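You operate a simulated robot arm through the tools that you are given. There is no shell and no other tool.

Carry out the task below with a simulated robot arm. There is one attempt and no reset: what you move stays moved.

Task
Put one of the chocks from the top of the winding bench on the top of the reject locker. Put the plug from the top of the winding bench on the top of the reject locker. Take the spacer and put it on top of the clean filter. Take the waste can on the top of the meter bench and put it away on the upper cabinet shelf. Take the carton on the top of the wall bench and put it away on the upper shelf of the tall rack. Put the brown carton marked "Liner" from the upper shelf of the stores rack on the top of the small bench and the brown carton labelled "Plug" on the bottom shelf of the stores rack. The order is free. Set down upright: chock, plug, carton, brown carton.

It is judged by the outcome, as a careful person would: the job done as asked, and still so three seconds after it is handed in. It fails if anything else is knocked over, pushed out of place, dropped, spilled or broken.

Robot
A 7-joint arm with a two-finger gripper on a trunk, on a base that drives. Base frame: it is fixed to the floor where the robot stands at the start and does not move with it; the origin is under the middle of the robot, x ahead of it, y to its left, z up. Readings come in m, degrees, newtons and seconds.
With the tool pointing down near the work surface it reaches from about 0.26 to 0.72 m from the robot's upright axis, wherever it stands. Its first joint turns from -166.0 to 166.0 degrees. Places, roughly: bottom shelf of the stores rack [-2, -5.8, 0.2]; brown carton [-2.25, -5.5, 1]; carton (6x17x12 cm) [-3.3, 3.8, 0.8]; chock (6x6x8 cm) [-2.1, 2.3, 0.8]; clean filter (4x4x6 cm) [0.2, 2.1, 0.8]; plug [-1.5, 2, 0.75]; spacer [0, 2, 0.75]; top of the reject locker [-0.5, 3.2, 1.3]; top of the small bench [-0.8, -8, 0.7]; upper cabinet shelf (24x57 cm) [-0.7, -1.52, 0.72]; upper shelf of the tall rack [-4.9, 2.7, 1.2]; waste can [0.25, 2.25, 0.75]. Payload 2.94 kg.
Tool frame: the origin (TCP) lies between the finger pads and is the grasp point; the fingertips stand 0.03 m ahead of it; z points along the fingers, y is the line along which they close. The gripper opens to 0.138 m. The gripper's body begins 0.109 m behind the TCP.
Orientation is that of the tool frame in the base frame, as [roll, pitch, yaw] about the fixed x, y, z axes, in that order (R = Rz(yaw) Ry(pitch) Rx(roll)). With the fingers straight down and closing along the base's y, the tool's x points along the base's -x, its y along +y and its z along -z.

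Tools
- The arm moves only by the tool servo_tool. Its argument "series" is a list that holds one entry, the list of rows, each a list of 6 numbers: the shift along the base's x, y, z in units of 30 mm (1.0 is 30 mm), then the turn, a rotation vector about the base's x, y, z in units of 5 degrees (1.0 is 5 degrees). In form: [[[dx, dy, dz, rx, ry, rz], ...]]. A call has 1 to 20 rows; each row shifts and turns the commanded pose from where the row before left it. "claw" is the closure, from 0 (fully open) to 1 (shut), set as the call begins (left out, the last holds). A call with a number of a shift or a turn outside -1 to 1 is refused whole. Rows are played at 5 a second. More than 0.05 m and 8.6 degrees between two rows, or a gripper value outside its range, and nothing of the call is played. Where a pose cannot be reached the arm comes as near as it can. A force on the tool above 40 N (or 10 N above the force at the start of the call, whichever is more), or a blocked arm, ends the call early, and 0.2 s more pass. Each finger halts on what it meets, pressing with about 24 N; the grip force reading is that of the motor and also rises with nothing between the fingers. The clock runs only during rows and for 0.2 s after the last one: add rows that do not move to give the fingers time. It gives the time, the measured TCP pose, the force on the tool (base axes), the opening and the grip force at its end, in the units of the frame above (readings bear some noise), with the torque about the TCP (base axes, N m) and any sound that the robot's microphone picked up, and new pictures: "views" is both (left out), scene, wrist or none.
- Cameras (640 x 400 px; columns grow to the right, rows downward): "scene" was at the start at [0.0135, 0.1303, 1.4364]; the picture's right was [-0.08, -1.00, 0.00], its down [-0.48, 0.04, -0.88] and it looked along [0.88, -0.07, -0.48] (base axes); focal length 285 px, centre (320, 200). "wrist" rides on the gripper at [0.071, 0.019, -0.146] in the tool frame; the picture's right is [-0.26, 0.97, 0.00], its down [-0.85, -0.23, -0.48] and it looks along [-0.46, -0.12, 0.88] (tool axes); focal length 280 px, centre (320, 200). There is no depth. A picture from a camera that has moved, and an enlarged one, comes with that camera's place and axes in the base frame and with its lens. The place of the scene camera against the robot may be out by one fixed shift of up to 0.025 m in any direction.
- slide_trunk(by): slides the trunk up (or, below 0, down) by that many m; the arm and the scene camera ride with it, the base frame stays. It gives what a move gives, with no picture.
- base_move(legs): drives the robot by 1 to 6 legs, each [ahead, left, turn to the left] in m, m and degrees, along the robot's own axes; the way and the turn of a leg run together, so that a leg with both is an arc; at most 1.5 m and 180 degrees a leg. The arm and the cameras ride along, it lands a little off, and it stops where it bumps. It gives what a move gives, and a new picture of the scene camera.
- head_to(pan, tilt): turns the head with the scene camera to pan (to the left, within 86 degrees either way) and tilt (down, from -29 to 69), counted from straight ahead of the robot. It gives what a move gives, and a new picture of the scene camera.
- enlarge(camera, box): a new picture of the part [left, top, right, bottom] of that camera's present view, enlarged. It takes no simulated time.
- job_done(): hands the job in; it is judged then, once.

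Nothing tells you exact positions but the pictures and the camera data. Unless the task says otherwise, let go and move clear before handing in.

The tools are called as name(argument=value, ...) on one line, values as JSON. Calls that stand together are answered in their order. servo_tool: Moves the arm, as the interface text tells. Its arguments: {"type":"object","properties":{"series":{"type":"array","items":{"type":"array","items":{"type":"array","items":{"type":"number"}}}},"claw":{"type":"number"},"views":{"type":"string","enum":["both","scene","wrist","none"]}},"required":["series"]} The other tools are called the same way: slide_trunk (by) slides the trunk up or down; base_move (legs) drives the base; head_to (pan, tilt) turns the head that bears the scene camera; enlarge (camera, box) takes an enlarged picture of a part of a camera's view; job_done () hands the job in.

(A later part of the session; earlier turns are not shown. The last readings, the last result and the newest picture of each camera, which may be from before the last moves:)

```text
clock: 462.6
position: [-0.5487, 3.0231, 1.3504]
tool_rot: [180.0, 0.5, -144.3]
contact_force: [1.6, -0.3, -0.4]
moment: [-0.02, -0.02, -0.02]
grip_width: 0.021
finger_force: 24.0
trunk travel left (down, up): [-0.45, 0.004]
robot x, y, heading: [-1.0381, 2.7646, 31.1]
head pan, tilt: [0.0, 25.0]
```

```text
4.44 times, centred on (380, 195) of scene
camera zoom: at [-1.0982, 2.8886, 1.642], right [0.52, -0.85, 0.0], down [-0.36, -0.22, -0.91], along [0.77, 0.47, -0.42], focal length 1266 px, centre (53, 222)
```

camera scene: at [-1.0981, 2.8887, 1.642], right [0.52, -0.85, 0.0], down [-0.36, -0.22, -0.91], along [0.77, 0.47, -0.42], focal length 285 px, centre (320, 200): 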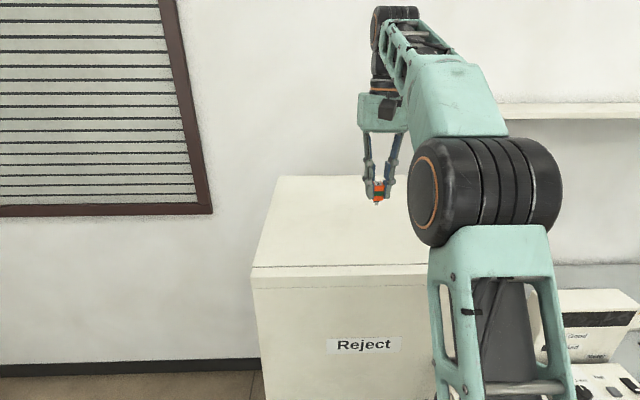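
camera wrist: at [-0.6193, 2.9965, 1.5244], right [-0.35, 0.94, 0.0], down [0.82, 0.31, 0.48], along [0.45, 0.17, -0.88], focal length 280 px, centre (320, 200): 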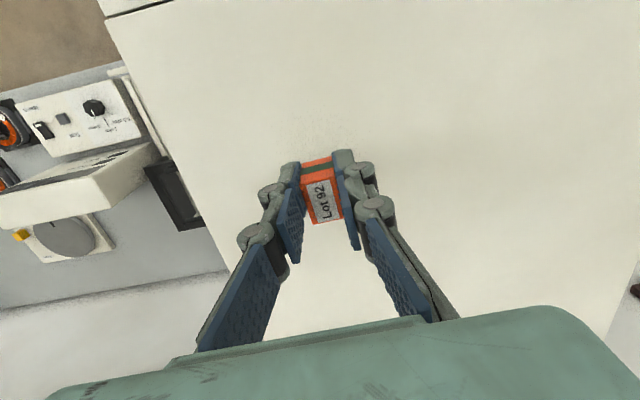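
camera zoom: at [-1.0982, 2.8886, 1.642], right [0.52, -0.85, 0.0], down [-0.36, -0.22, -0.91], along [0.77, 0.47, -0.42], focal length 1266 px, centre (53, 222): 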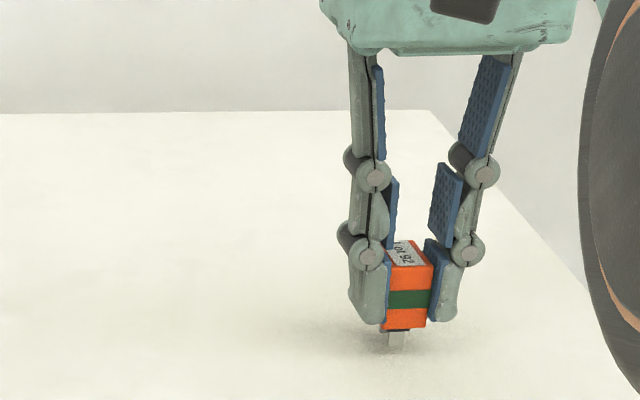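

Nearly touching. Tiny steps now.

servo_tool(series=[[[0, 0, -0.07, 0, 0, 0], [0, 0, 0, 0, 0, 0]]], views="none")

servo_tool(series=[[[0, 0, -0.07, 0, 0, 0], [0, 0, 0, 0, 0, 0]]], views="none")

servo_tool(series=[[[0, 0, -0.07, 0, 0, 0], [0, 0, 0, 0, 0, 0]]], views="none")

enlarge(camera="scene", box=[340, 150, 420, 240])

```text
clock: 463.2
position: [-0.5494, 3.0242, 1.3496]
tool_rot: [180.0, 0.5, -144.2]
contact_force: [0.3, 0.3, -1.1]
moment: [-0.02, 0.03, 0.0]
grip_width: 0.0213
finger_force: 24.0
trunk travel left (down, up): [-0.45, 0.004]
robot x, y, heading: [-1.0475, 2.7625, 31.2]
head pan, tilt: [0.0, 25.0]
```

```text
clock: 463.8
position: [-0.5492, 3.0227, 1.349]
tool_rot: [179.9, 0.6, -144.2]
contact_force: [1.4, -0.8, 4.8]
moment: [0.02, -0.06, 0.01]
grip_width: 0.0213
finger_force: 24.4
trunk travel left (down, up): [-0.45, 0.004]
robot x, y, heading: [-1.0416, 2.7643, 31.3]
head pan, tilt: [0.0, 25.0]
```

```text
clock: 464.4
position: [-0.5502, 3.0232, 1.3484]
tool_rot: [-180.0, 0.8, -144.3]
contact_force: [5.9, 2.4, 23.6]
moment: [0.16, -0.33, -0.02]
grip_width: 0.0212
finger_force: 23.9
trunk travel left (down, up): [-0.45, 0.004]
robot x, y, heading: [-1.0436, 2.7643, 31.4]
head pan, tilt: [0.0, 25.0]
```

```text
4.44 times, centred on (380, 195) of scene
camera zoom: at [-1.0995, 2.8878, 1.6423], right [0.52, -0.85, 0.0], down [-0.36, -0.22, -0.91], along [0.77, 0.47, -0.42], focal length 1266 px, centre (53, 222)
```

zoom: 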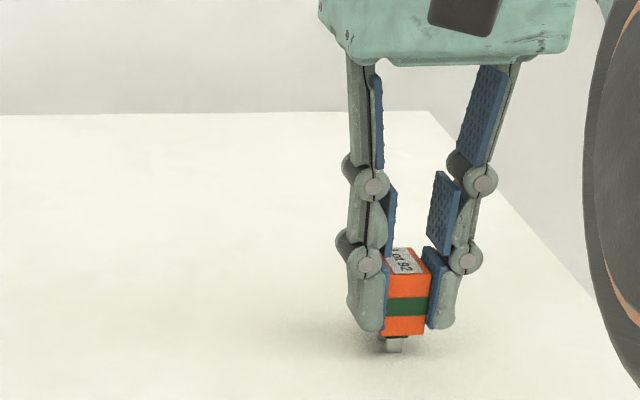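

Contact. Easing off until only light contact remains, then releasing.

servo_tool(series=[[[0, 0, 0.09, 0, 0, 0], [0, 0, 0, 0, 0, 0]]], views="none")

servo_tool(series=[[[0, 0, 0, 0, 0, 0], [0, 0, 0, 0, 0, 0], [0, 0, 0, 0, 0, 0]]], claw=0.6, views="wrist")

enlarge(camera="scene", box=[340, 150, 420, 240])

```text
clock: 465.0
position: [-0.5495, 3.023, 1.3475]
tool_rot: [180.0, 0.5, -144.3]
contact_force: [4.3, 2.1, 15.8]
moment: [0.11, -0.27, -0.03]
grip_width: 0.0211
finger_force: 23.5
trunk travel left (down, up): [-0.45, 0.004]
robot x, y, heading: [-1.0401, 2.765, 31.4]
head pan, tilt: [0.0, 25.0]
```

```text
clock: 465.8
position: [-0.5497, 3.0235, 1.3487]
tool_rot: [180.0, 0.3, -144.2]
contact_force: [0.0, -0.5, 0.7]
moment: [-0.01, -0.01, 0.02]
grip_width: 0.0551
finger_force: 0.0
trunk travel left (down, up): [-0.45, 0.004]
robot x, y, heading: [-1.0419, 2.7651, 31.2]
head pan, tilt: [0.0, 25.0]
camera wrist: at [-0.6189, 2.9972, 1.4944], right [-0.35, 0.94, 0.0], down [0.82, 0.31, 0.48], along [0.45, 0.17, -0.88], focal length 280 px, centre (320, 200)
```

wrist: 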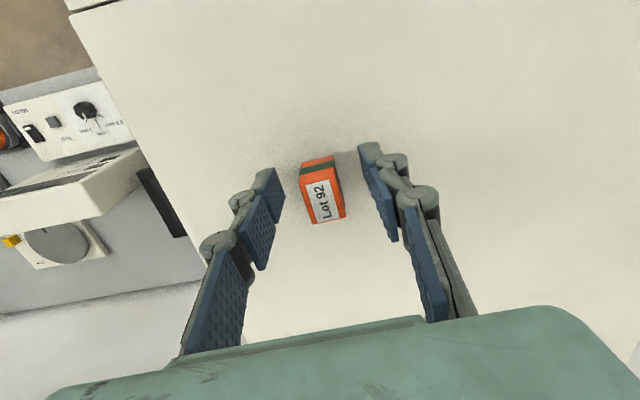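

```text
4.44 times, centred on (380, 195) of scene
camera zoom: at [-1.0984, 2.8885, 1.642], right [0.52, -0.85, 0.0], down [-0.36, -0.22, -0.91], along [0.77, 0.47, -0.42], focal length 1266 px, centre (53, 222)
```

zoom: 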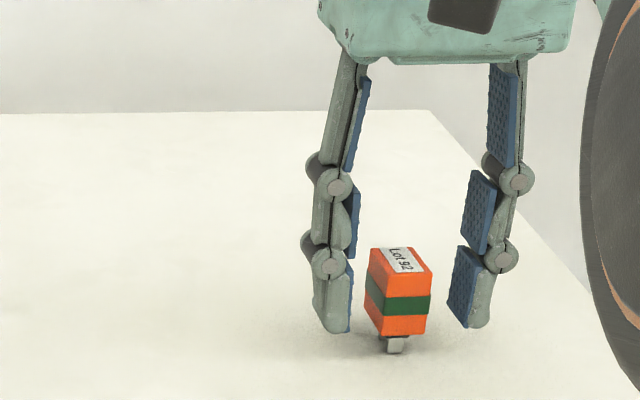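

The plug stands upright on the locker. Rising straight up and backing off.

servo_tool(series=[[[0, 0, 0.4, 0, 0, 0], [0, 0, 0.7, 0, 0, 0], [0, 0, 0.7, 0, 0, 0], [0, 0, 0.6, 0, 0, 0], [0, 0, 0, 0, 0, 0]]], views="wrist")

enlarge(camera="scene", box=[320, 120, 440, 240])

```text
clock: 467.0
position: [-0.5494, 3.0243, 1.4207]
tool_rot: [-180.0, 0.5, -144.4]
contact_force: [-0.1, 0.1, -0.5]
moment: [0.02, 0.0, 0.0]
grip_width: 0.0554
finger_force: 0.0
trunk travel left (down, up): [-0.45, 0.004]
robot x, y, heading: [-1.0438, 2.7611, 31.4]
head pan, tilt: [0.0, 25.0]
camera wrist: at [-0.62, 2.9975, 1.5669], right [-0.35, 0.94, 0.0], down [0.82, 0.31, 0.48], along [0.45, 0.17, -0.88], focal length 280 px, centre (320, 200)
```

wrist: 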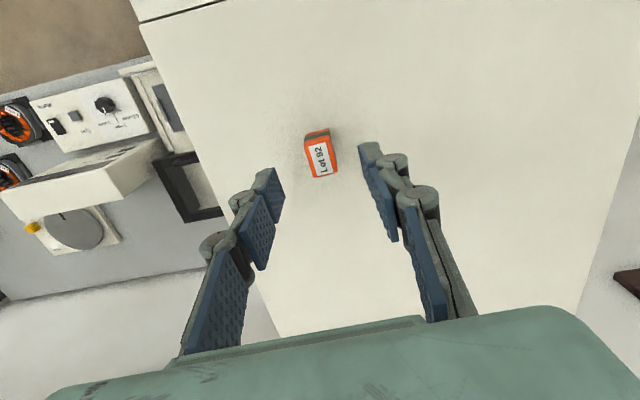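

```text
3.33 times, centred on (380, 180) of scene
camera zoom: at [-1.0984, 2.8885, 1.642], right [0.52, -0.85, 0.0], down [-0.36, -0.22, -0.91], along [0.77, 0.47, -0.42], focal length 950 px, centre (120, 267)
```

zoom: 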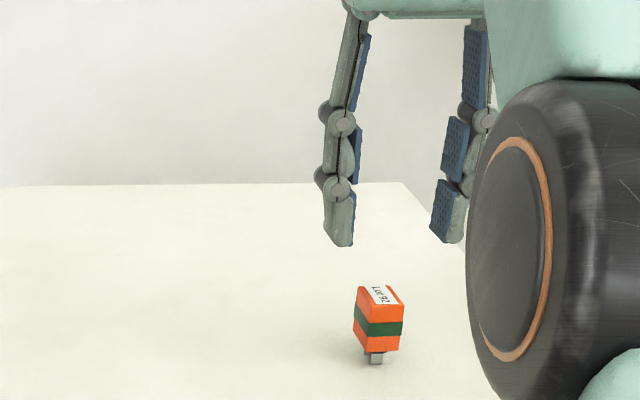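

Backing away from the locker and turning to the winding bench for a chock.

base_move(legs=[[-0.4, 0, 0], [0, 0, 176]])

slide_trunk(by=-0.2)

head_to(pan=0, tilt=40)

servo_tool(series=[[[0, 0, -0.5, 0, 0, 0], [0, 0, -0.5, 0, 0, 0]]], claw=0.2, views="wrist")

```text
clock: 476.8
position: [-1.89, 2.3149, 1.4205]
tool_rot: [180.0, 0.5, 33.1]
contact_force: [0.2, 0.1, -0.3]
moment: [-0.02, 0.01, 0.01]
grip_width: 0.0552
finger_force: 0.0
trunk travel left (down, up): [-0.45, 0.004]
robot x, y, heading: [-1.3878, 2.5532, -151.4]
head pan, tilt: [0.0, 25.0]
camera scene: at [-1.3318, 2.4302, 1.642], right [-0.48, 0.88, 0.0], down [0.37, 0.2, -0.91], along [-0.79, -0.44, -0.42], focal length 285 px, centre (320, 200)
```

scene: 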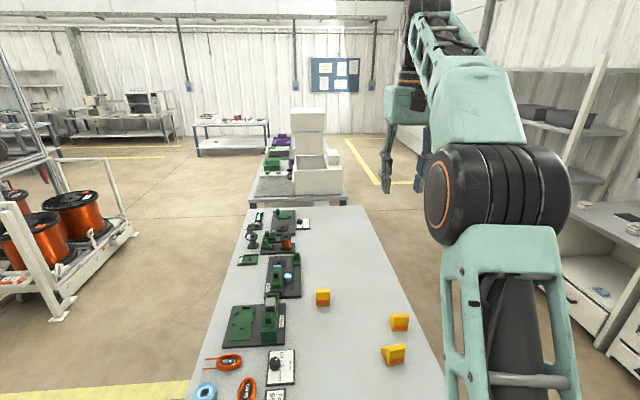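

```text
clock: 478.9
position: [-1.8907, 2.3146, 1.2203]
tool_rot: [180.0, 0.5, 33.0]
contact_force: [-0.3, -0.3, -0.4]
moment: [0.0, 0.02, 0.02]
grip_width: 0.055
finger_force: 0.1
trunk travel left (down, up): [-0.25, 0.204]
robot x, y, heading: [-1.3894, 2.5555, -151.4]
head pan, tilt: [0.0, 25.0]
```

```text
clock: 479.7
position: [-1.8914, 2.3146, 1.2204]
tool_rot: [180.0, 0.5, 33.0]
contact_force: [-0.7, 0.5, -0.8]
moment: [-0.01, 0.03, 0.03]
grip_width: 0.0553
finger_force: 0.1
trunk travel left (down, up): [-0.25, 0.204]
robot x, y, heading: [-1.3908, 2.551, -151.3]
head pan, tilt: [0.0, 40.0]
camera scene: at [-1.3256, 2.4337, 1.4187], right [-0.48, 0.88, 0.0], down [0.56, 0.31, -0.77], along [-0.67, -0.37, -0.64], focal length 285 px, centre (320, 200)
```

scene: 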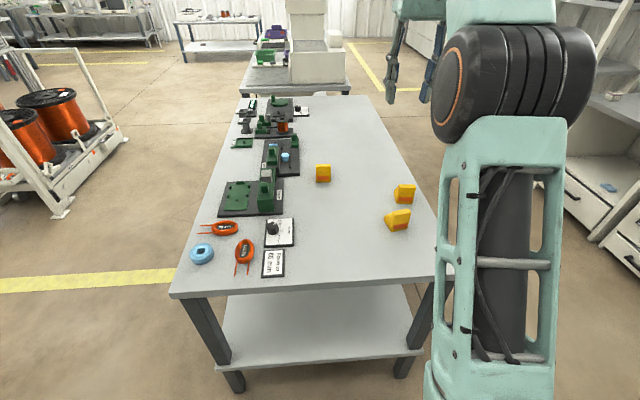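

```text
clock: 480.3
position: [-1.8913, 2.3163, 1.1905]
tool_rot: [-180.0, 0.4, 32.9]
contact_force: [-0.2, 0.4, -0.3]
moment: [-0.02, 0.01, 0.0]
grip_width: 0.1105
finger_force: 0.1
trunk travel left (down, up): [-0.25, 0.204]
robot x, y, heading: [-1.3909, 2.5495, -151.3]
head pan, tilt: [0.0, 40.0]
camera wrist: at [-1.8196, 2.3389, 1.3363], right [0.31, -0.95, 0.0], down [-0.83, -0.27, 0.48], along [-0.46, -0.15, -0.88], focal length 280 px, centre (320, 200)
```

wrist: 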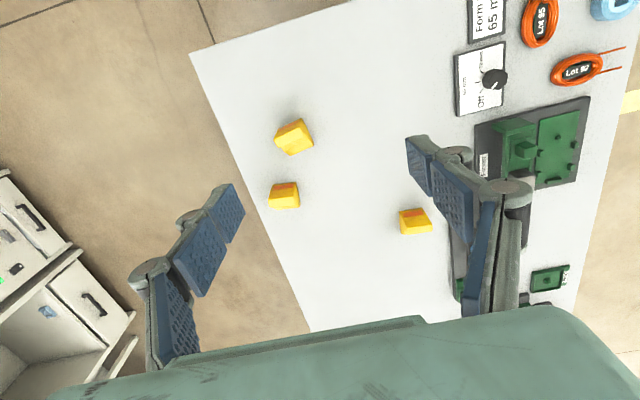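

All three chocks are in the wrist view; the nearest one is closest to me. Enlarging to see its shape and orientation.

enlarge(camera="wrist", box=[240, 100, 340, 230])

enlarge(camera="scene", box=[300, 150, 430, 240])

```text
3.08 times, centred on (290, 165) of wrist
camera zoom: at [-1.8196, 2.3389, 1.3363], right [0.31, -0.95, 0.0], down [-0.83, -0.27, 0.48], along [-0.46, -0.15, -0.88], focal length 863 px, centre (412, 308)
```

zoom: 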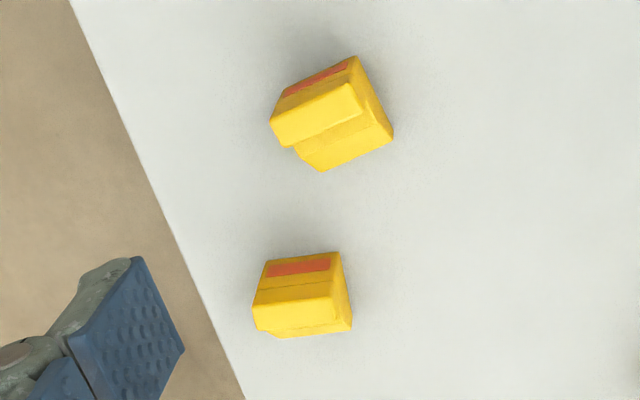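

```text
4.44 times, centred on (365, 195) of scene
camera zoom: at [-1.3256, 2.4337, 1.4187], right [-0.48, 0.88, 0.0], down [0.56, 0.31, -0.77], along [-0.67, -0.37, -0.64], focal length 1266 px, centre (120, 222)
```

zoom: 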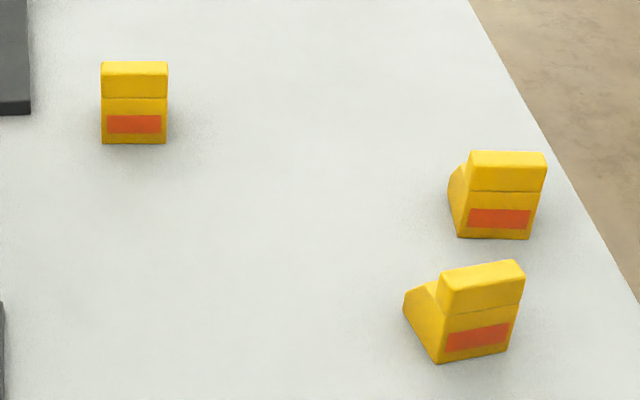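

I'll take the nearest chock, gripping its flat sides (width direction ≈ −47°). Moving above it with a 10° yaw.

servo_tool(series=[[[-0.353, 0.095, -1, 0, 0, 0.26], [-0.353, 0.095, -1, 0, 0, 0.26], [-0.353, 0.095, -1, 0, 0, 0.26], [-0.353, 0.095, -1, 0, 0, 0.26], [-0.353, 0.095, -1, 0, 0, 0.26], [-0.353, 0.095, -1, 0, 0, 0.26], [-0.353, 0.095, -1, 0, 0, 0.26], [-0.353, 0.095, -0.5, 0, 0, 0.26], [0, 0, 0, 0, 0, 0]]])

enlarge(camera="wrist", box=[220, 60, 420, 220])

enlarge(camera="scene", box=[330, 120, 460, 250])

```text
clock: 482.3
position: [-1.9769, 2.3391, 0.9655]
tool_rot: [179.9, 0.5, 43.5]
contact_force: [-0.1, 0.4, 0.2]
moment: [0.0, -0.01, -0.02]
grip_width: 0.1103
finger_force: 0.0
trunk travel left (down, up): [-0.25, 0.204]
robot x, y, heading: [-1.3882, 2.5514, -151.3]
head pan, tilt: [0.0, 40.0]
camera scene: at [-1.3256, 2.4337, 1.4187], right [-0.48, 0.88, 0.0], down [0.56, 0.31, -0.77], along [-0.67, -0.37, -0.64], focal length 285 px, centre (320, 200)
camera wrist: at [-1.9107, 2.375, 1.1115], right [0.47, -0.88, 0.0], down [-0.77, -0.41, 0.48], along [-0.42, -0.23, -0.88], focal length 280 px, centre (320, 200)
```

scene: 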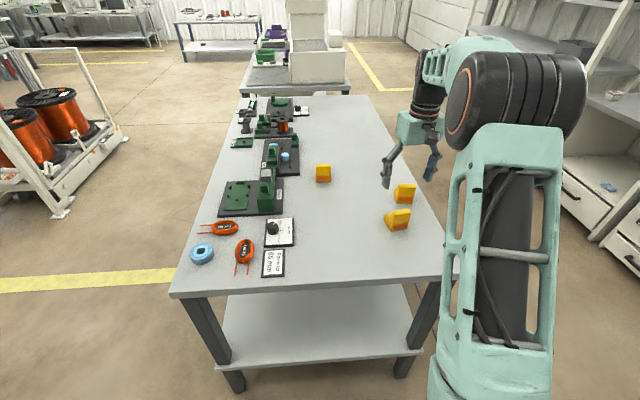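
wrist: 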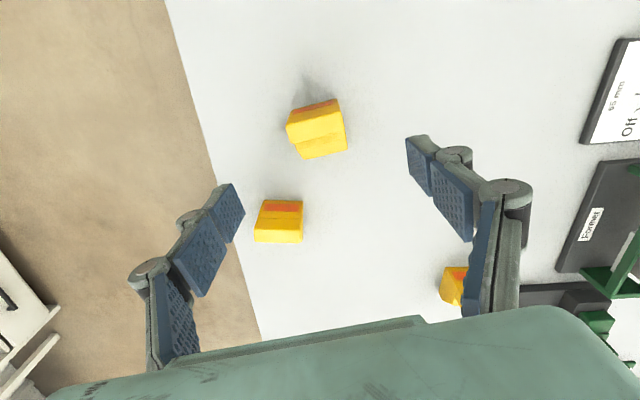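

```text
2.50 times, centred on (320, 140) of wrist
camera zoom: at [-1.9107, 2.375, 1.1115], right [0.47, -0.88, 0.0], down [-0.77, -0.41, 0.48], along [-0.42, -0.23, -0.88], focal length 701 px, centre (320, 350)
```

zoom: 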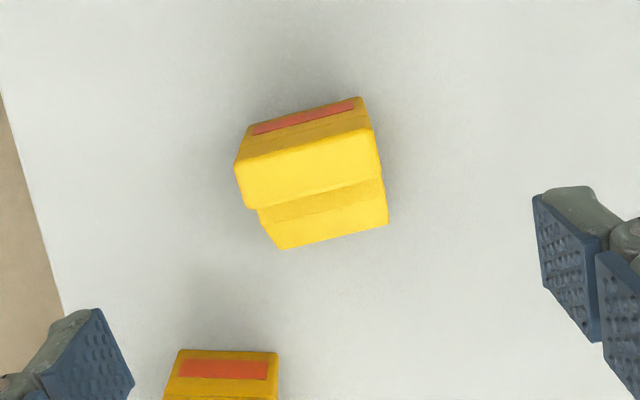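

```text
3.08 times, centred on (395, 185) of scene
camera zoom: at [-1.3256, 2.4337, 1.4187], right [-0.48, 0.88, 0.0], down [0.56, 0.31, -0.77], along [-0.67, -0.37, -0.64], focal length 877 px, centre (89, 246)
```

zoom: 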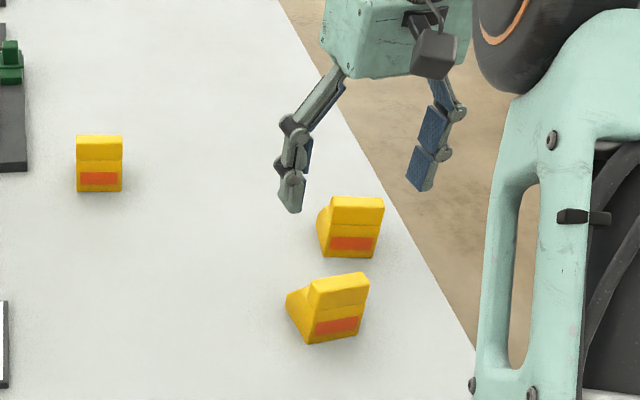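

Aligned to within a few mm. Descending partway and re-checking.

servo_tool(series=[[[-0.06, 0.12, -1, 0, 0, 0], [0, 0, -1, 0, 0, 0], [0, 0, 0, 0, 0, 0]]], views="wrist")

enlarge(camera="wrist", box=[220, 80, 420, 240])

enlarge(camera="scene", box=[350, 150, 450, 250])

```text
clock: 483.1
position: [-1.9762, 2.3421, 0.9059]
tool_rot: [179.9, 0.5, 43.4]
contact_force: [0.1, 0.9, -0.3]
moment: [0.0, 0.03, -0.03]
grip_width: 0.1103
finger_force: 0.0
trunk travel left (down, up): [-0.25, 0.204]
robot x, y, heading: [-1.3868, 2.5492, -151.4]
head pan, tilt: [0.0, 40.0]
camera wrist: at [-1.9116, 2.3785, 1.0512], right [0.47, -0.88, 0.0], down [-0.77, -0.41, 0.48], along [-0.42, -0.23, -0.88], focal length 280 px, centre (320, 200)
```

wrist: 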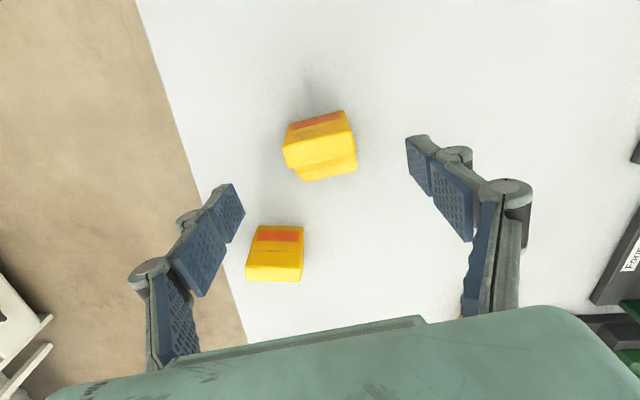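

```text
2.50 times, centred on (320, 160) of wrist
camera zoom: at [-1.9116, 2.3785, 1.0512], right [0.47, -0.88, 0.0], down [-0.77, -0.41, 0.48], along [-0.42, -0.23, -0.88], focal length 701 px, centre (320, 300)
```

zoom: 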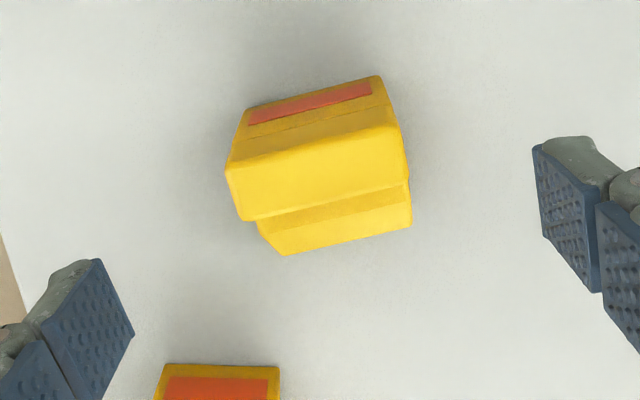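

```text
4.00 times, centred on (400, 200) of scene
camera zoom: at [-1.3257, 2.4336, 1.4187], right [-0.48, 0.88, 0.0], down [0.56, 0.31, -0.77], along [-0.67, -0.37, -0.64], focal length 1140 px, centre (0, 200)
```

zoom: 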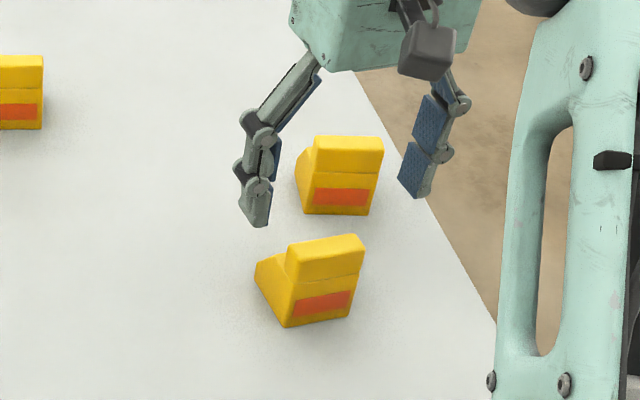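

Chock3 top is at z ≈ 0.85 and 5 cm wide; the fingers clear the neighbouring chock by 10 cm. Descending.

servo_tool(series=[[[0, 0, -1, 0, 0, 0], [0, 0, -0.8, 0, 0, 0], [0, 0, -0.4, 0, 0, 0], [0, 0, -0.3, 0, 0, 0], [0, 0, 0, 0, 0, 0]]], views="wrist")

enlarge(camera="scene", box=[350, 150, 450, 250])

```text
clock: 484.3
position: [-1.9795, 2.343, 0.8304]
tool_rot: [-180.0, 0.5, 43.4]
contact_force: [0.4, 0.7, -0.4]
moment: [-0.01, -0.02, 0.03]
grip_width: 0.1104
finger_force: 0.1
trunk travel left (down, up): [-0.25, 0.204]
robot x, y, heading: [-1.392, 2.5522, -151.2]
head pan, tilt: [0.0, 40.0]
camera wrist: at [-1.9129, 2.3777, 0.977], right [0.47, -0.88, 0.0], down [-0.77, -0.41, 0.48], along [-0.42, -0.23, -0.88], focal length 280 px, centre (320, 200)
```

wrist: 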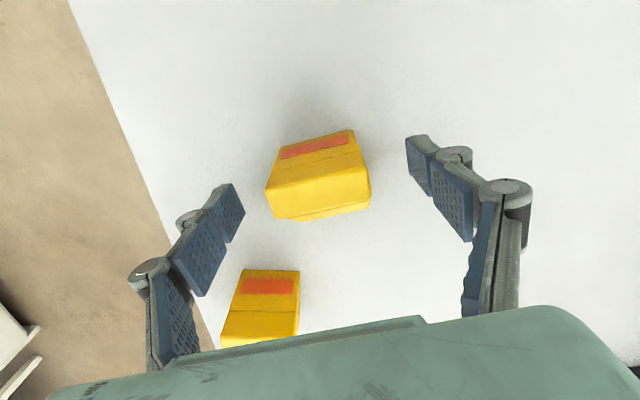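

```text
4.00 times, centred on (400, 200) of scene
camera zoom: at [-1.3256, 2.4337, 1.4187], right [-0.48, 0.88, 0.0], down [0.56, 0.31, -0.77], along [-0.67, -0.37, -0.64], focal length 1140 px, centre (0, 200)
```

zoom: 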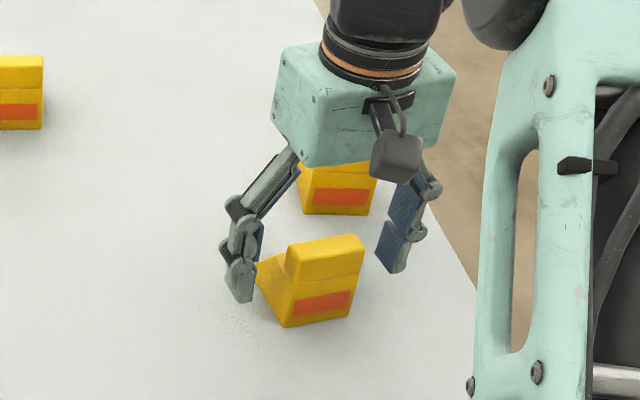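

Fingers straddle the chock properly. Lowering 1 cm more and closing.

servo_tool(series=[[[0, 0, -0.2, 0, 0, 0], [0, 0, -0.2, 0, 0, 0], [0, 0, 0, 0, 0, 0]]], views="none")

servo_tool(series=[[[0, 0, 0, 0, 0, 0], [0, 0, 0, 0, 0, 0], [0, 0, 0, 0, 0, 0], [0, 0, 0, 0, 0, 0], [0, 0, 0, 0, 0, 0]]], claw=1, views="wrist")

enlarge(camera="scene", box=[350, 150, 450, 250])

```text
clock: 485.1
position: [-1.9775, 2.3423, 0.819]
tool_rot: [-180.0, 0.5, 43.4]
contact_force: [0.1, -0.7, 0.0]
moment: [0.01, -0.03, 0.03]
grip_width: 0.1102
finger_force: 0.0
trunk travel left (down, up): [-0.25, 0.204]
robot x, y, heading: [-1.3877, 2.5521, -151.5]
head pan, tilt: [0.0, 40.0]
```

```text
clock: 486.3
position: [-1.9764, 2.3412, 0.8179]
tool_rot: [-179.9, 0.5, 43.5]
contact_force: [1.4, -0.9, 0.3]
moment: [-0.12, -0.18, -0.02]
grip_width: 0.0532
finger_force: 24.3
trunk travel left (down, up): [-0.25, 0.204]
robot x, y, heading: [-1.387, 2.5526, -151.4]
head pan, tilt: [0.0, 40.0]
camera wrist: at [-1.9117, 2.3779, 0.9648], right [0.47, -0.88, 0.0], down [-0.77, -0.41, 0.48], along [-0.42, -0.23, -0.88], focal length 280 px, centre (320, 200)
```

wrist: 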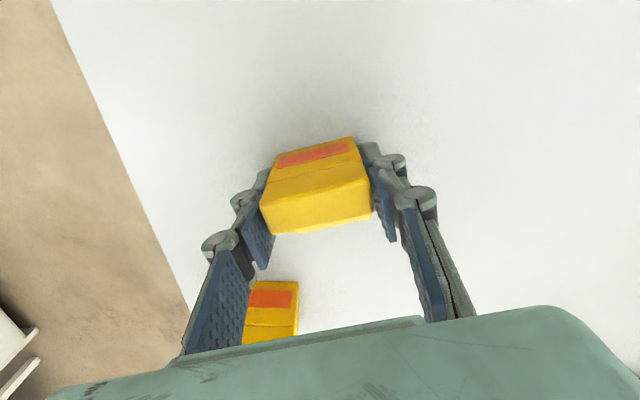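

```text
4.00 times, centred on (400, 200) of scene
camera zoom: at [-1.3254, 2.4336, 1.4187], right [-0.48, 0.88, 0.0], down [0.56, 0.31, -0.77], along [-0.67, -0.37, -0.64], focal length 1140 px, centre (0, 200)
```

zoom: 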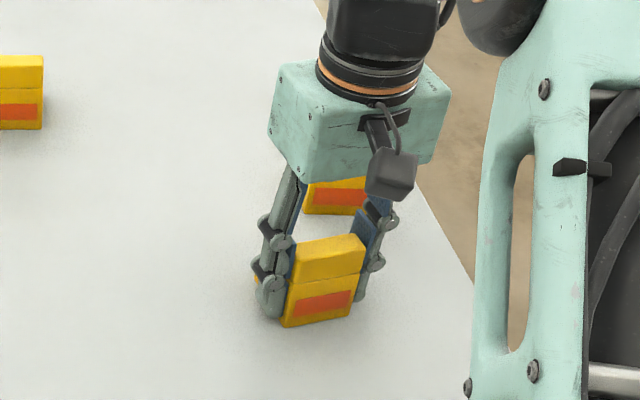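

Chock gripped (53 mm). Lifting, then turning back toward the locker.

servo_tool(series=[[[0, 0, 0.4, 0, 0, 0], [0, 0, 0.8, 0, 0, 0], [0, 0, 1, 0, 0, 0], [0, 0, 1, 0, 0, 0], [0, 0, 1, 0, 0, 0], [0, 0, 1, 0, 0, 0], [0, 0, 1, 0, 0, 0], [0, 0, 1, 0, 0, 0], [0.8, 0.45, 1, 0, 0, 0], [0.8, 0.45, 0, 0, 0, 0], [0, 0, 0, 0, 0, 0]]], views="wrist")

enlarge(camera="scene", box=[300, 100, 460, 250])

slide_trunk(by=0.2)

base_move(legs=[[0, 0, 184]])

```text
clock: 488.7
position: [-1.9305, 2.3673, 1.0648]
tool_rot: [179.9, 0.4, 43.5]
contact_force: [-0.1, 0.2, -4.2]
moment: [0.05, 0.02, -0.01]
grip_width: 0.0536
finger_force: 23.6
trunk travel left (down, up): [-0.25, 0.204]
robot x, y, heading: [-1.3889, 2.5515, -151.3]
head pan, tilt: [0.0, 40.0]
camera wrist: at [-1.8643, 2.4038, 1.2112], right [0.47, -0.88, 0.0], down [-0.77, -0.41, 0.48], along [-0.42, -0.23, -0.88], focal length 280 px, centre (320, 200)
```

wrist: 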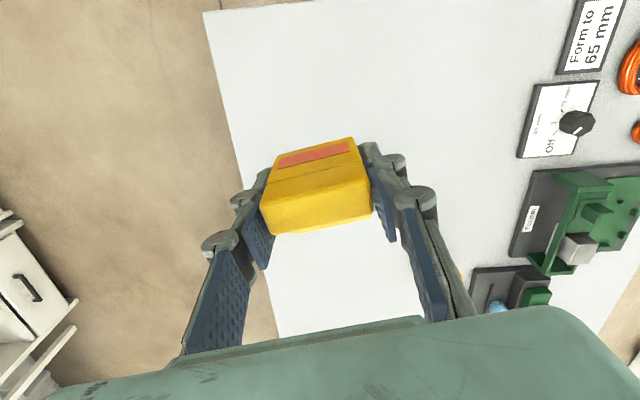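

```text
2.67 times, centred on (380, 175) of scene
camera zoom: at [-1.326, 2.4336, 1.4187], right [-0.48, 0.88, 0.0], down [0.56, 0.31, -0.77], along [-0.67, -0.37, -0.64], focal length 760 px, centre (160, 267)
```

zoom: 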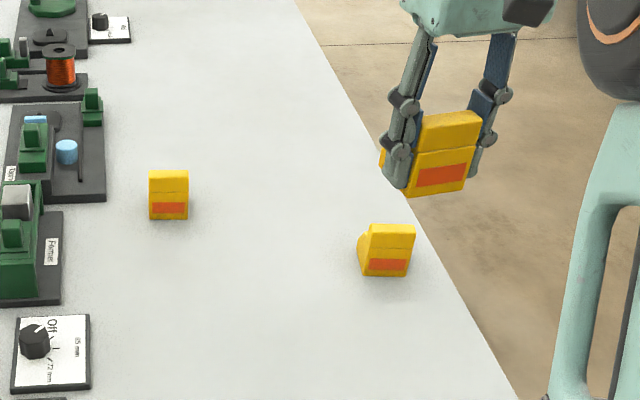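

```text
clock: 490.9
position: [-1.9303, 2.3683, 1.2647]
tool_rot: [179.9, 0.4, 43.4]
contact_force: [0.7, 0.7, -3.9]
moment: [0.0, -0.03, 0.01]
grip_width: 0.0532
finger_force: 24.4
trunk travel left (down, up): [-0.45, 0.004]
robot x, y, heading: [-1.3856, 2.5507, -151.3]
head pan, tilt: [0.0, 40.0]
```

```text
refused: 184 is not a number from -180 to 180
```

base_move(legs=[[0, 0, -177]])

servo_tool(series=[[[0, 0, 1, 0, 0, 0], [0, 0, 1, 0, 0, 0], [0, 0, 1, 0, 0, 0], [0, 0, 1, 0, 0, 0], [0, 0, 1, 0, 0, 0], [0, 0, 0, 0, 0, 0]]])

head_to(pan=0, tilt=25)

```text
clock: 498.5
position: [-0.8531, 2.7547, 1.2643]
tool_rot: [179.9, 0.3, -134.5]
contact_force: [-0.1, 0.4, -3.7]
moment: [-0.04, 0.04, -0.01]
grip_width: 0.0534
finger_force: 24.2
trunk travel left (down, up): [-0.45, 0.004]
robot x, y, heading: [-1.3879, 2.5512, 30.6]
head pan, tilt: [0.0, 40.0]
camera scene: at [-1.4502, 2.6733, 1.6187], right [0.51, -0.86, 0.0], down [-0.55, -0.33, -0.77], along [0.66, 0.39, -0.64], focal length 285 px, centre (320, 200)
```

scene: 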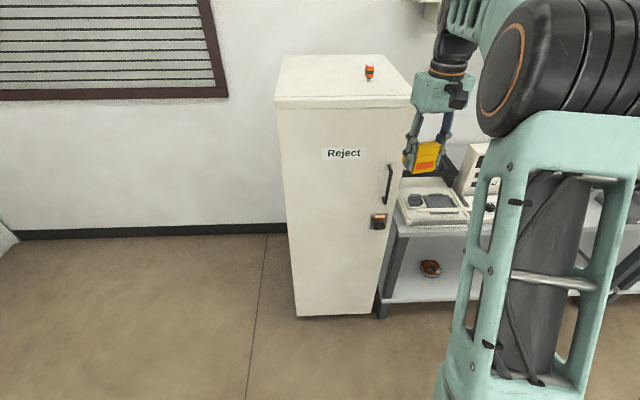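

```text
clock: 499.9
position: [-0.8551, 2.7542, 1.413]
tool_rot: [179.9, 0.5, -134.5]
contact_force: [0.3, 0.3, -4.1]
moment: [-0.05, 0.05, -0.02]
grip_width: 0.0534
finger_force: 24.1
out of reach, approached as far as the arm can: row 5
trunk travel left (down, up): [-0.45, 0.004]
robot x, y, heading: [-1.3895, 2.5523, 30.7]
head pan, tilt: [0.0, 40.0]
camera scene: at [-1.45, 2.6734, 1.6187], right [0.51, -0.86, 0.0], down [-0.55, -0.33, -0.77], along [0.66, 0.39, -0.64], focal length 285 px, centre (320, 200)
camera wrist: at [-0.9194, 2.7166, 1.5592], right [-0.5, 0.86, 0.0], down [0.76, 0.44, 0.48], along [0.42, 0.25, -0.88], focal length 280 px, centre (320, 200)
```

scene: 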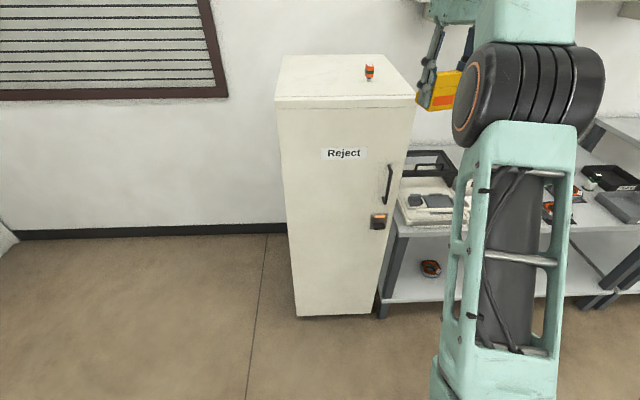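
wrist: 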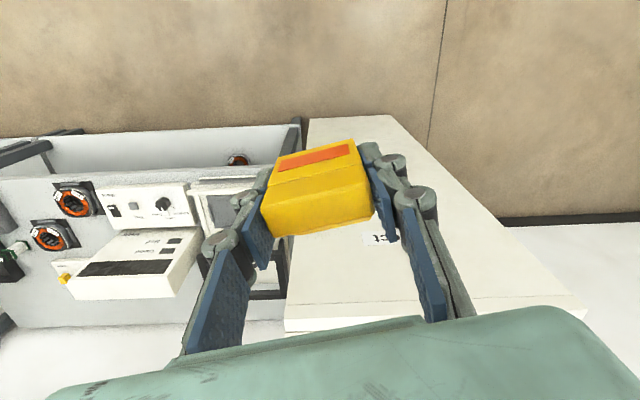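

```text
clock: 500.7
position: [-0.8555, 2.7546, 1.4128]
tool_rot: [180.0, 0.6, -134.5]
contact_force: [0.2, 0.6, -4.0]
moment: [-0.04, 0.02, 0.01]
grip_width: 0.0535
finger_force: 24.2
trunk travel left (down, up): [-0.45, 0.004]
robot x, y, heading: [-1.3906, 2.5531, 30.7]
head pan, tilt: [0.0, 25.0]
camera scene: at [-1.444, 2.6769, 1.6419], right [0.51, -0.86, 0.0], down [-0.36, -0.22, -0.91], along [0.78, 0.46, -0.42], focal length 285 px, centre (320, 200)
```

scene: 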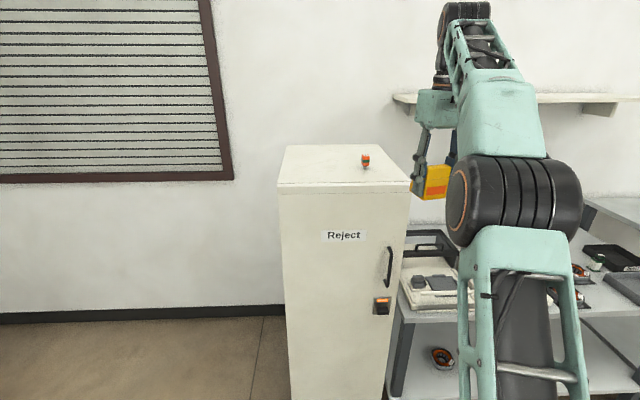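

Plug is still standing on the locker. Moving left in line with the free half and then in over the top.

base_move(legs=[[0, 0.28, 0]])

base_move(legs=[[0.38, 0, 0]])

servo_tool(series=[[[0, 0, 0, 0, 0, 0]]], views="wrist")

```text
clock: 503.8
position: [-1.0003, 2.9979, 1.4128]
tool_rot: [-179.9, 0.6, -134.6]
contact_force: [-0.2, -0.2, -3.9]
moment: [-0.01, 0.04, -0.03]
grip_width: 0.0536
finger_force: 23.9
trunk travel left (down, up): [-0.45, 0.004]
robot x, y, heading: [-1.5321, 2.7951, 30.7]
head pan, tilt: [0.0, 25.0]
camera scene: at [-1.5884, 2.9194, 1.642], right [0.51, -0.86, 0.0], down [-0.36, -0.22, -0.91], along [0.78, 0.46, -0.42], focal length 285 px, centre (320, 200)
```

scene: 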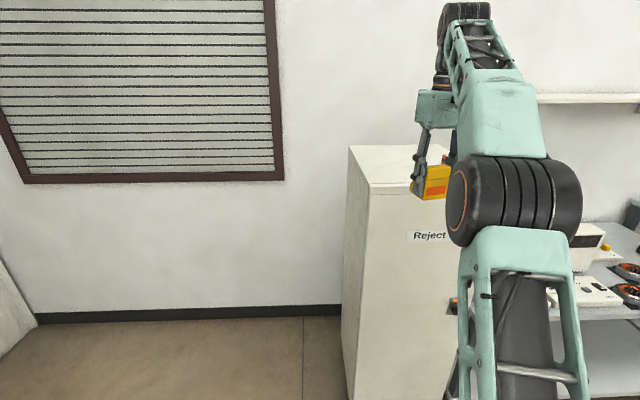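

```text
clock: 506.2
position: [-0.6727, 3.1926, 1.413]
tool_rot: [179.9, 0.6, -134.5]
contact_force: [0.2, 0.7, -4.6]
moment: [-0.04, 0.06, 0.01]
grip_width: 0.0536
finger_force: 23.9
trunk travel left (down, up): [-0.45, 0.004]
robot x, y, heading: [-1.2057, 2.9873, 30.9]
head pan, tilt: [0.0, 25.0]
camera scene: at [-1.2617, 3.1137, 1.642], right [0.51, -0.86, 0.0], down [-0.36, -0.22, -0.91], along [0.78, 0.46, -0.42], focal length 285 px, centre (320, 200)
```

scene: 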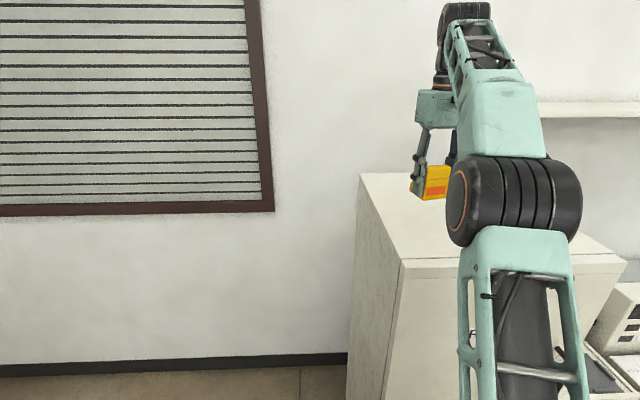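

```text
clock: 506.6
position: [-0.6738, 3.192, 1.4135]
tool_rot: [179.9, 0.5, -134.6]
contact_force: [-0.6, 0.3, -4.3]
moment: [-0.02, 0.0, -0.01]
grip_width: 0.0536
finger_force: 23.5
trunk travel left (down, up): [-0.45, 0.004]
robot x, y, heading: [-1.2082, 2.986, 31.0]
head pan, tilt: [0.0, 25.0]
camera wrist: at [-0.7376, 3.1538, 1.5589], right [-0.5, 0.86, 0.0], down [0.76, 0.44, 0.48], along [0.42, 0.25, -0.88], focal length 280 px, centre (320, 200)
```

wrist: 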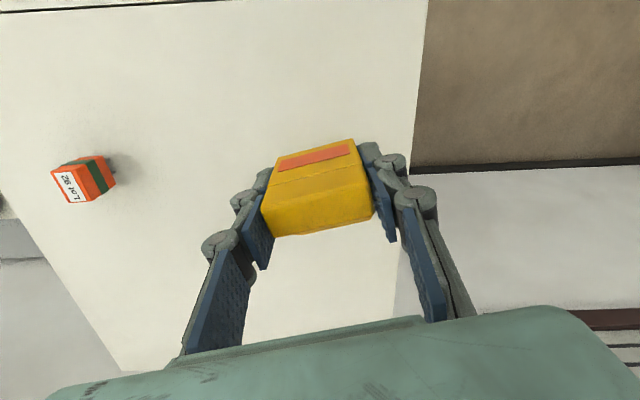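

Good position; shifting 2.5 cm more to the middle and lowering.

servo_tool(series=[[[0.43, -0.71, -0.6, 0, 0, 0], [0, 0, -0.6, 0, 0, 0], [0, 0, -0.5, 0, 0, 0], [0, 0, 0, 0, 0, 0]]], views="wrist")

enlarge(camera="scene", box=[350, 130, 480, 270])

```text
clock: 507.6
position: [-0.6607, 3.1693, 1.3604]
tool_rot: [180.0, 0.7, -134.5]
contact_force: [-0.6, 0.2, -3.9]
moment: [-0.04, 0.0, 0.02]
grip_width: 0.0534
finger_force: 23.6
trunk travel left (down, up): [-0.45, 0.004]
robot x, y, heading: [-1.2071, 2.9862, 31.0]
head pan, tilt: [0.0, 25.0]
camera wrist: at [-0.7252, 3.1322, 1.5077], right [-0.51, 0.86, 0.0], down [0.76, 0.44, 0.49], along [0.42, 0.25, -0.87], focal length 280 px, centre (320, 200)
```

wrist: 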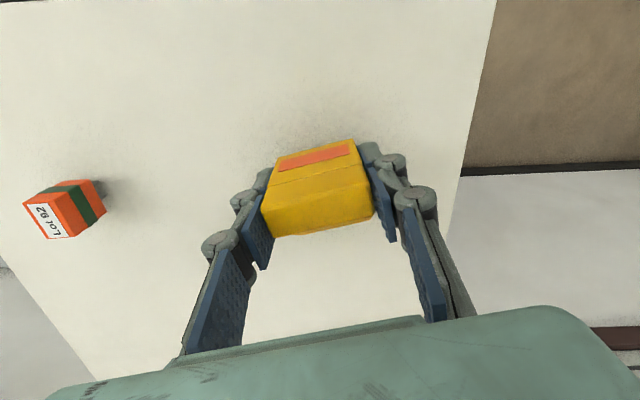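

```text
2.86 times, centred on (415, 200) of scene
camera zoom: at [-1.2623, 3.1135, 1.642], right [0.51, -0.86, 0.0], down [-0.36, -0.22, -0.91], along [0.78, 0.46, -0.42], focal length 814 px, centre (49, 200)
```

zoom: 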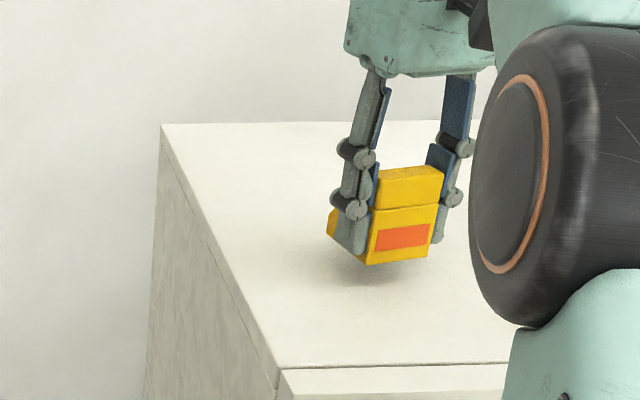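

servo_tool(series=[[[0, 0, -0.15, 0, 0, 0], [0, 0, -0.15, 0, 0, 0], [0, 0, -0.1, 0, 0, 0], [0, 0, 0, 0, 0, 0]]], views="none")

servo_tool(series=[[[0, 0, -0.1, 0, 0, 0], [0, 0, -0.1, 0, 0, 0], [0, 0, 0, 0, 0, 0]]], views="none")

enlarge(camera="scene", box=[350, 130, 480, 270])

```text
clock: 508.6
position: [-0.6609, 3.1702, 1.3507]
tool_rot: [180.0, 0.6, -134.5]
contact_force: [-0.1, 0.1, -4.4]
moment: [-0.01, -0.02, 0.0]
grip_width: 0.0538
finger_force: 23.8
trunk travel left (down, up): [-0.45, 0.004]
robot x, y, heading: [-1.2072, 2.987, 31.0]
head pan, tilt: [0.0, 25.0]
```

```text
clock: 509.4
position: [-0.6596, 3.1701, 1.3425]
tool_rot: [-179.8, 0.6, -134.5]
contact_force: [0.0, 0.3, -5.2]
moment: [-0.01, 0.03, -0.04]
grip_width: 0.0534
finger_force: 24.4
trunk travel left (down, up): [-0.45, 0.004]
robot x, y, heading: [-1.2029, 2.9926, 30.9]
head pan, tilt: [0.0, 25.0]
```

```text
2.86 times, centred on (415, 200) of scene
camera zoom: at [-1.2622, 3.1134, 1.642], right [0.51, -0.86, 0.0], down [-0.36, -0.22, -0.91], along [0.78, 0.46, -0.42], focal length 814 px, centre (49, 200)
```

zoom: 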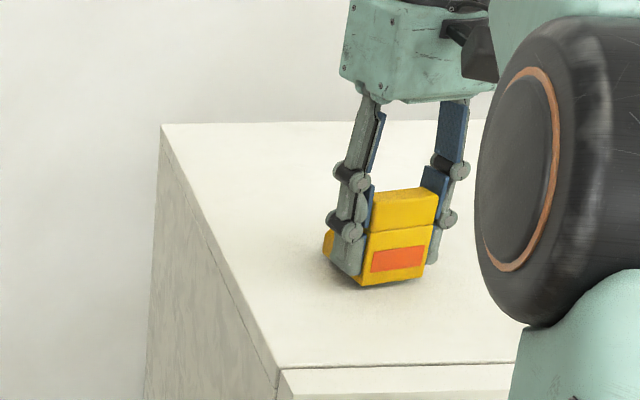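

servo_tool(series=[[[0, 0, -0.07, 0, 0, 0], [0, 0, -0.07, 0, 0, 0], [0, 0, 0, 0, 0, 0]]], views="none")

servo_tool(series=[[[0, 0, -0.07, 0, 0, 0], [0, 0, 0, 0, 0, 0]]], views="none")

enlarge(camera="scene", box=[380, 170, 460, 250])

```text
clock: 510.2
position: [-0.6601, 3.17, 1.34]
tool_rot: [179.9, 0.7, -134.5]
contact_force: [-0.3, 0.8, -4.2]
moment: [-0.03, 0.01, -0.04]
grip_width: 0.0537
finger_force: 24.9
trunk travel left (down, up): [-0.45, 0.004]
robot x, y, heading: [-1.2077, 2.9895, 30.7]
head pan, tilt: [0.0, 25.0]
```

```text
clock: 510.8
position: [-0.6609, 3.1698, 1.3376]
tool_rot: [-179.9, 0.8, -134.5]
contact_force: [2.9, 1.8, 3.3]
moment: [0.1, 0.17, -0.06]
grip_width: 0.0535
finger_force: 24.1
trunk travel left (down, up): [-0.45, 0.004]
robot x, y, heading: [-1.2089, 2.9871, 31.0]
head pan, tilt: [0.0, 25.0]
```

```text
5.00 times, centred on (420, 210) of scene
camera zoom: at [-1.2624, 3.1134, 1.6421], right [0.51, -0.86, 0.0], down [-0.36, -0.22, -0.91], along [0.78, 0.46, -0.42], focal length 1425 px, centre (-180, 150)
```

zoom: 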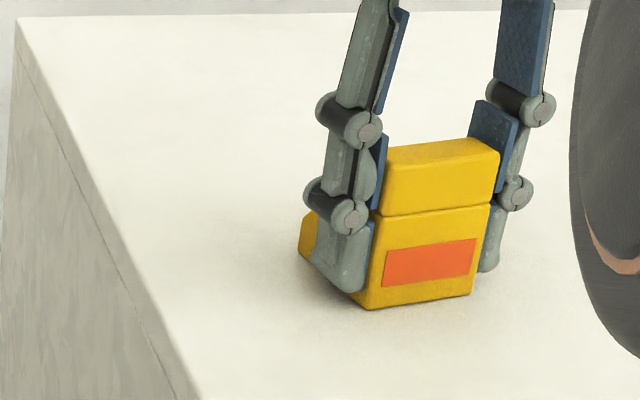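

Contact exactly where predicted. One small step more, then release.

servo_tool(series=[[[0, 0, -0.04, 0, 0, 0], [0, 0, 0, 0, 0, 0]]], views="none")

servo_tool(series=[[[0, 0, 0, 0, 0, 0], [0, 0, 0, 0, 0, 0], [0, 0, 0, 0, 0, 0]]], claw=0.4, views="wrist")

servo_tool(series=[[[0, 0, 0.5, 0, 0, 0], [0, 0, 0.7, 0, 0, 0], [0, 0, 0.7, 0, 0, 0], [0, 0, 0.5, 0, 0, 0], [0, 0, 0, 0, 0, 0]]], views="wrist")

enlarge(camera="scene", box=[350, 130, 480, 270])

```text
clock: 511.4
position: [-0.6613, 3.1711, 1.3383]
tool_rot: [-179.7, 0.9, -134.6]
contact_force: [10.3, 4.0, 17.7]
moment: [0.18, 0.18, -0.11]
grip_width: 0.0536
finger_force: 24.0
trunk travel left (down, up): [-0.45, 0.004]
robot x, y, heading: [-1.2064, 2.9876, 30.9]
head pan, tilt: [0.0, 25.0]
```

```text
clock: 512.2
position: [-0.6617, 3.1694, 1.3373]
tool_rot: [-180.0, 0.6, -134.4]
contact_force: [0.1, -0.1, -0.4]
moment: [0.01, 0.01, 0.02]
grip_width: 0.0829
finger_force: 0.0
trunk travel left (down, up): [-0.45, 0.004]
robot x, y, heading: [-1.2047, 2.9931, 30.6]
head pan, tilt: [0.0, 25.0]
camera wrist: at [-0.7257, 3.1319, 1.4827], right [-0.51, 0.86, 0.0], down [0.76, 0.44, 0.48], along [0.42, 0.25, -0.87], focal length 280 px, centre (320, 200)
```

wrist: 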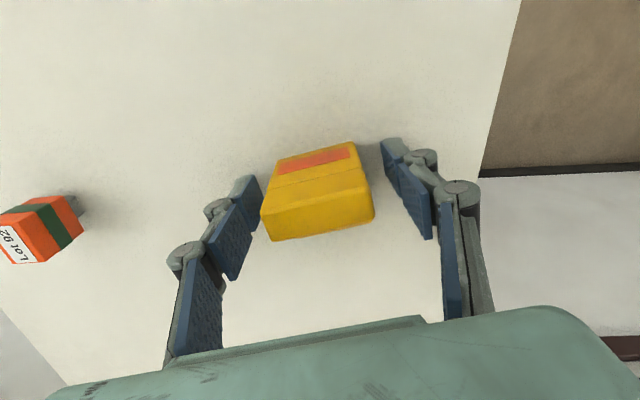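

```text
clock: 513.4
position: [-0.6613, 3.1691, 1.4097]
tool_rot: [-180.0, 0.6, -134.5]
contact_force: [0.2, 0.0, 0.4]
moment: [0.01, 0.02, 0.02]
grip_width: 0.0827
finger_force: 0.0
trunk travel left (down, up): [-0.45, 0.004]
robot x, y, heading: [-1.209, 2.9899, 30.6]
head pan, tilt: [0.0, 25.0]
camera wrist: at [-0.7255, 3.1312, 1.5553], right [-0.51, 0.86, 0.0], down [0.75, 0.44, 0.49], along [0.42, 0.25, -0.87], focal length 280 px, centre (320, 200)
```

wrist: 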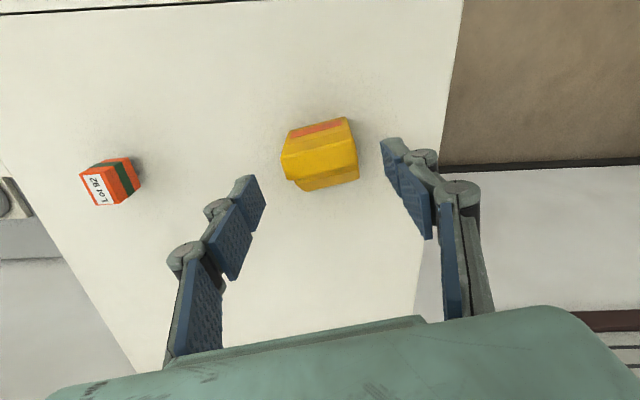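

```text
2.86 times, centred on (415, 200) of scene
camera zoom: at [-1.2628, 3.1132, 1.642], right [0.51, -0.86, 0.0], down [-0.36, -0.22, -0.91], along [0.78, 0.46, -0.42], focal length 814 px, centre (49, 200)
```

zoom: 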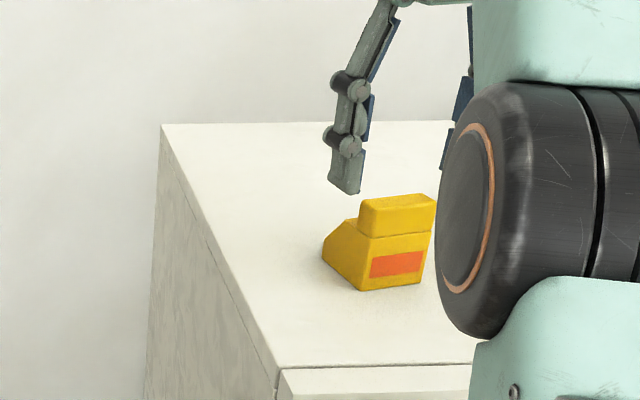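

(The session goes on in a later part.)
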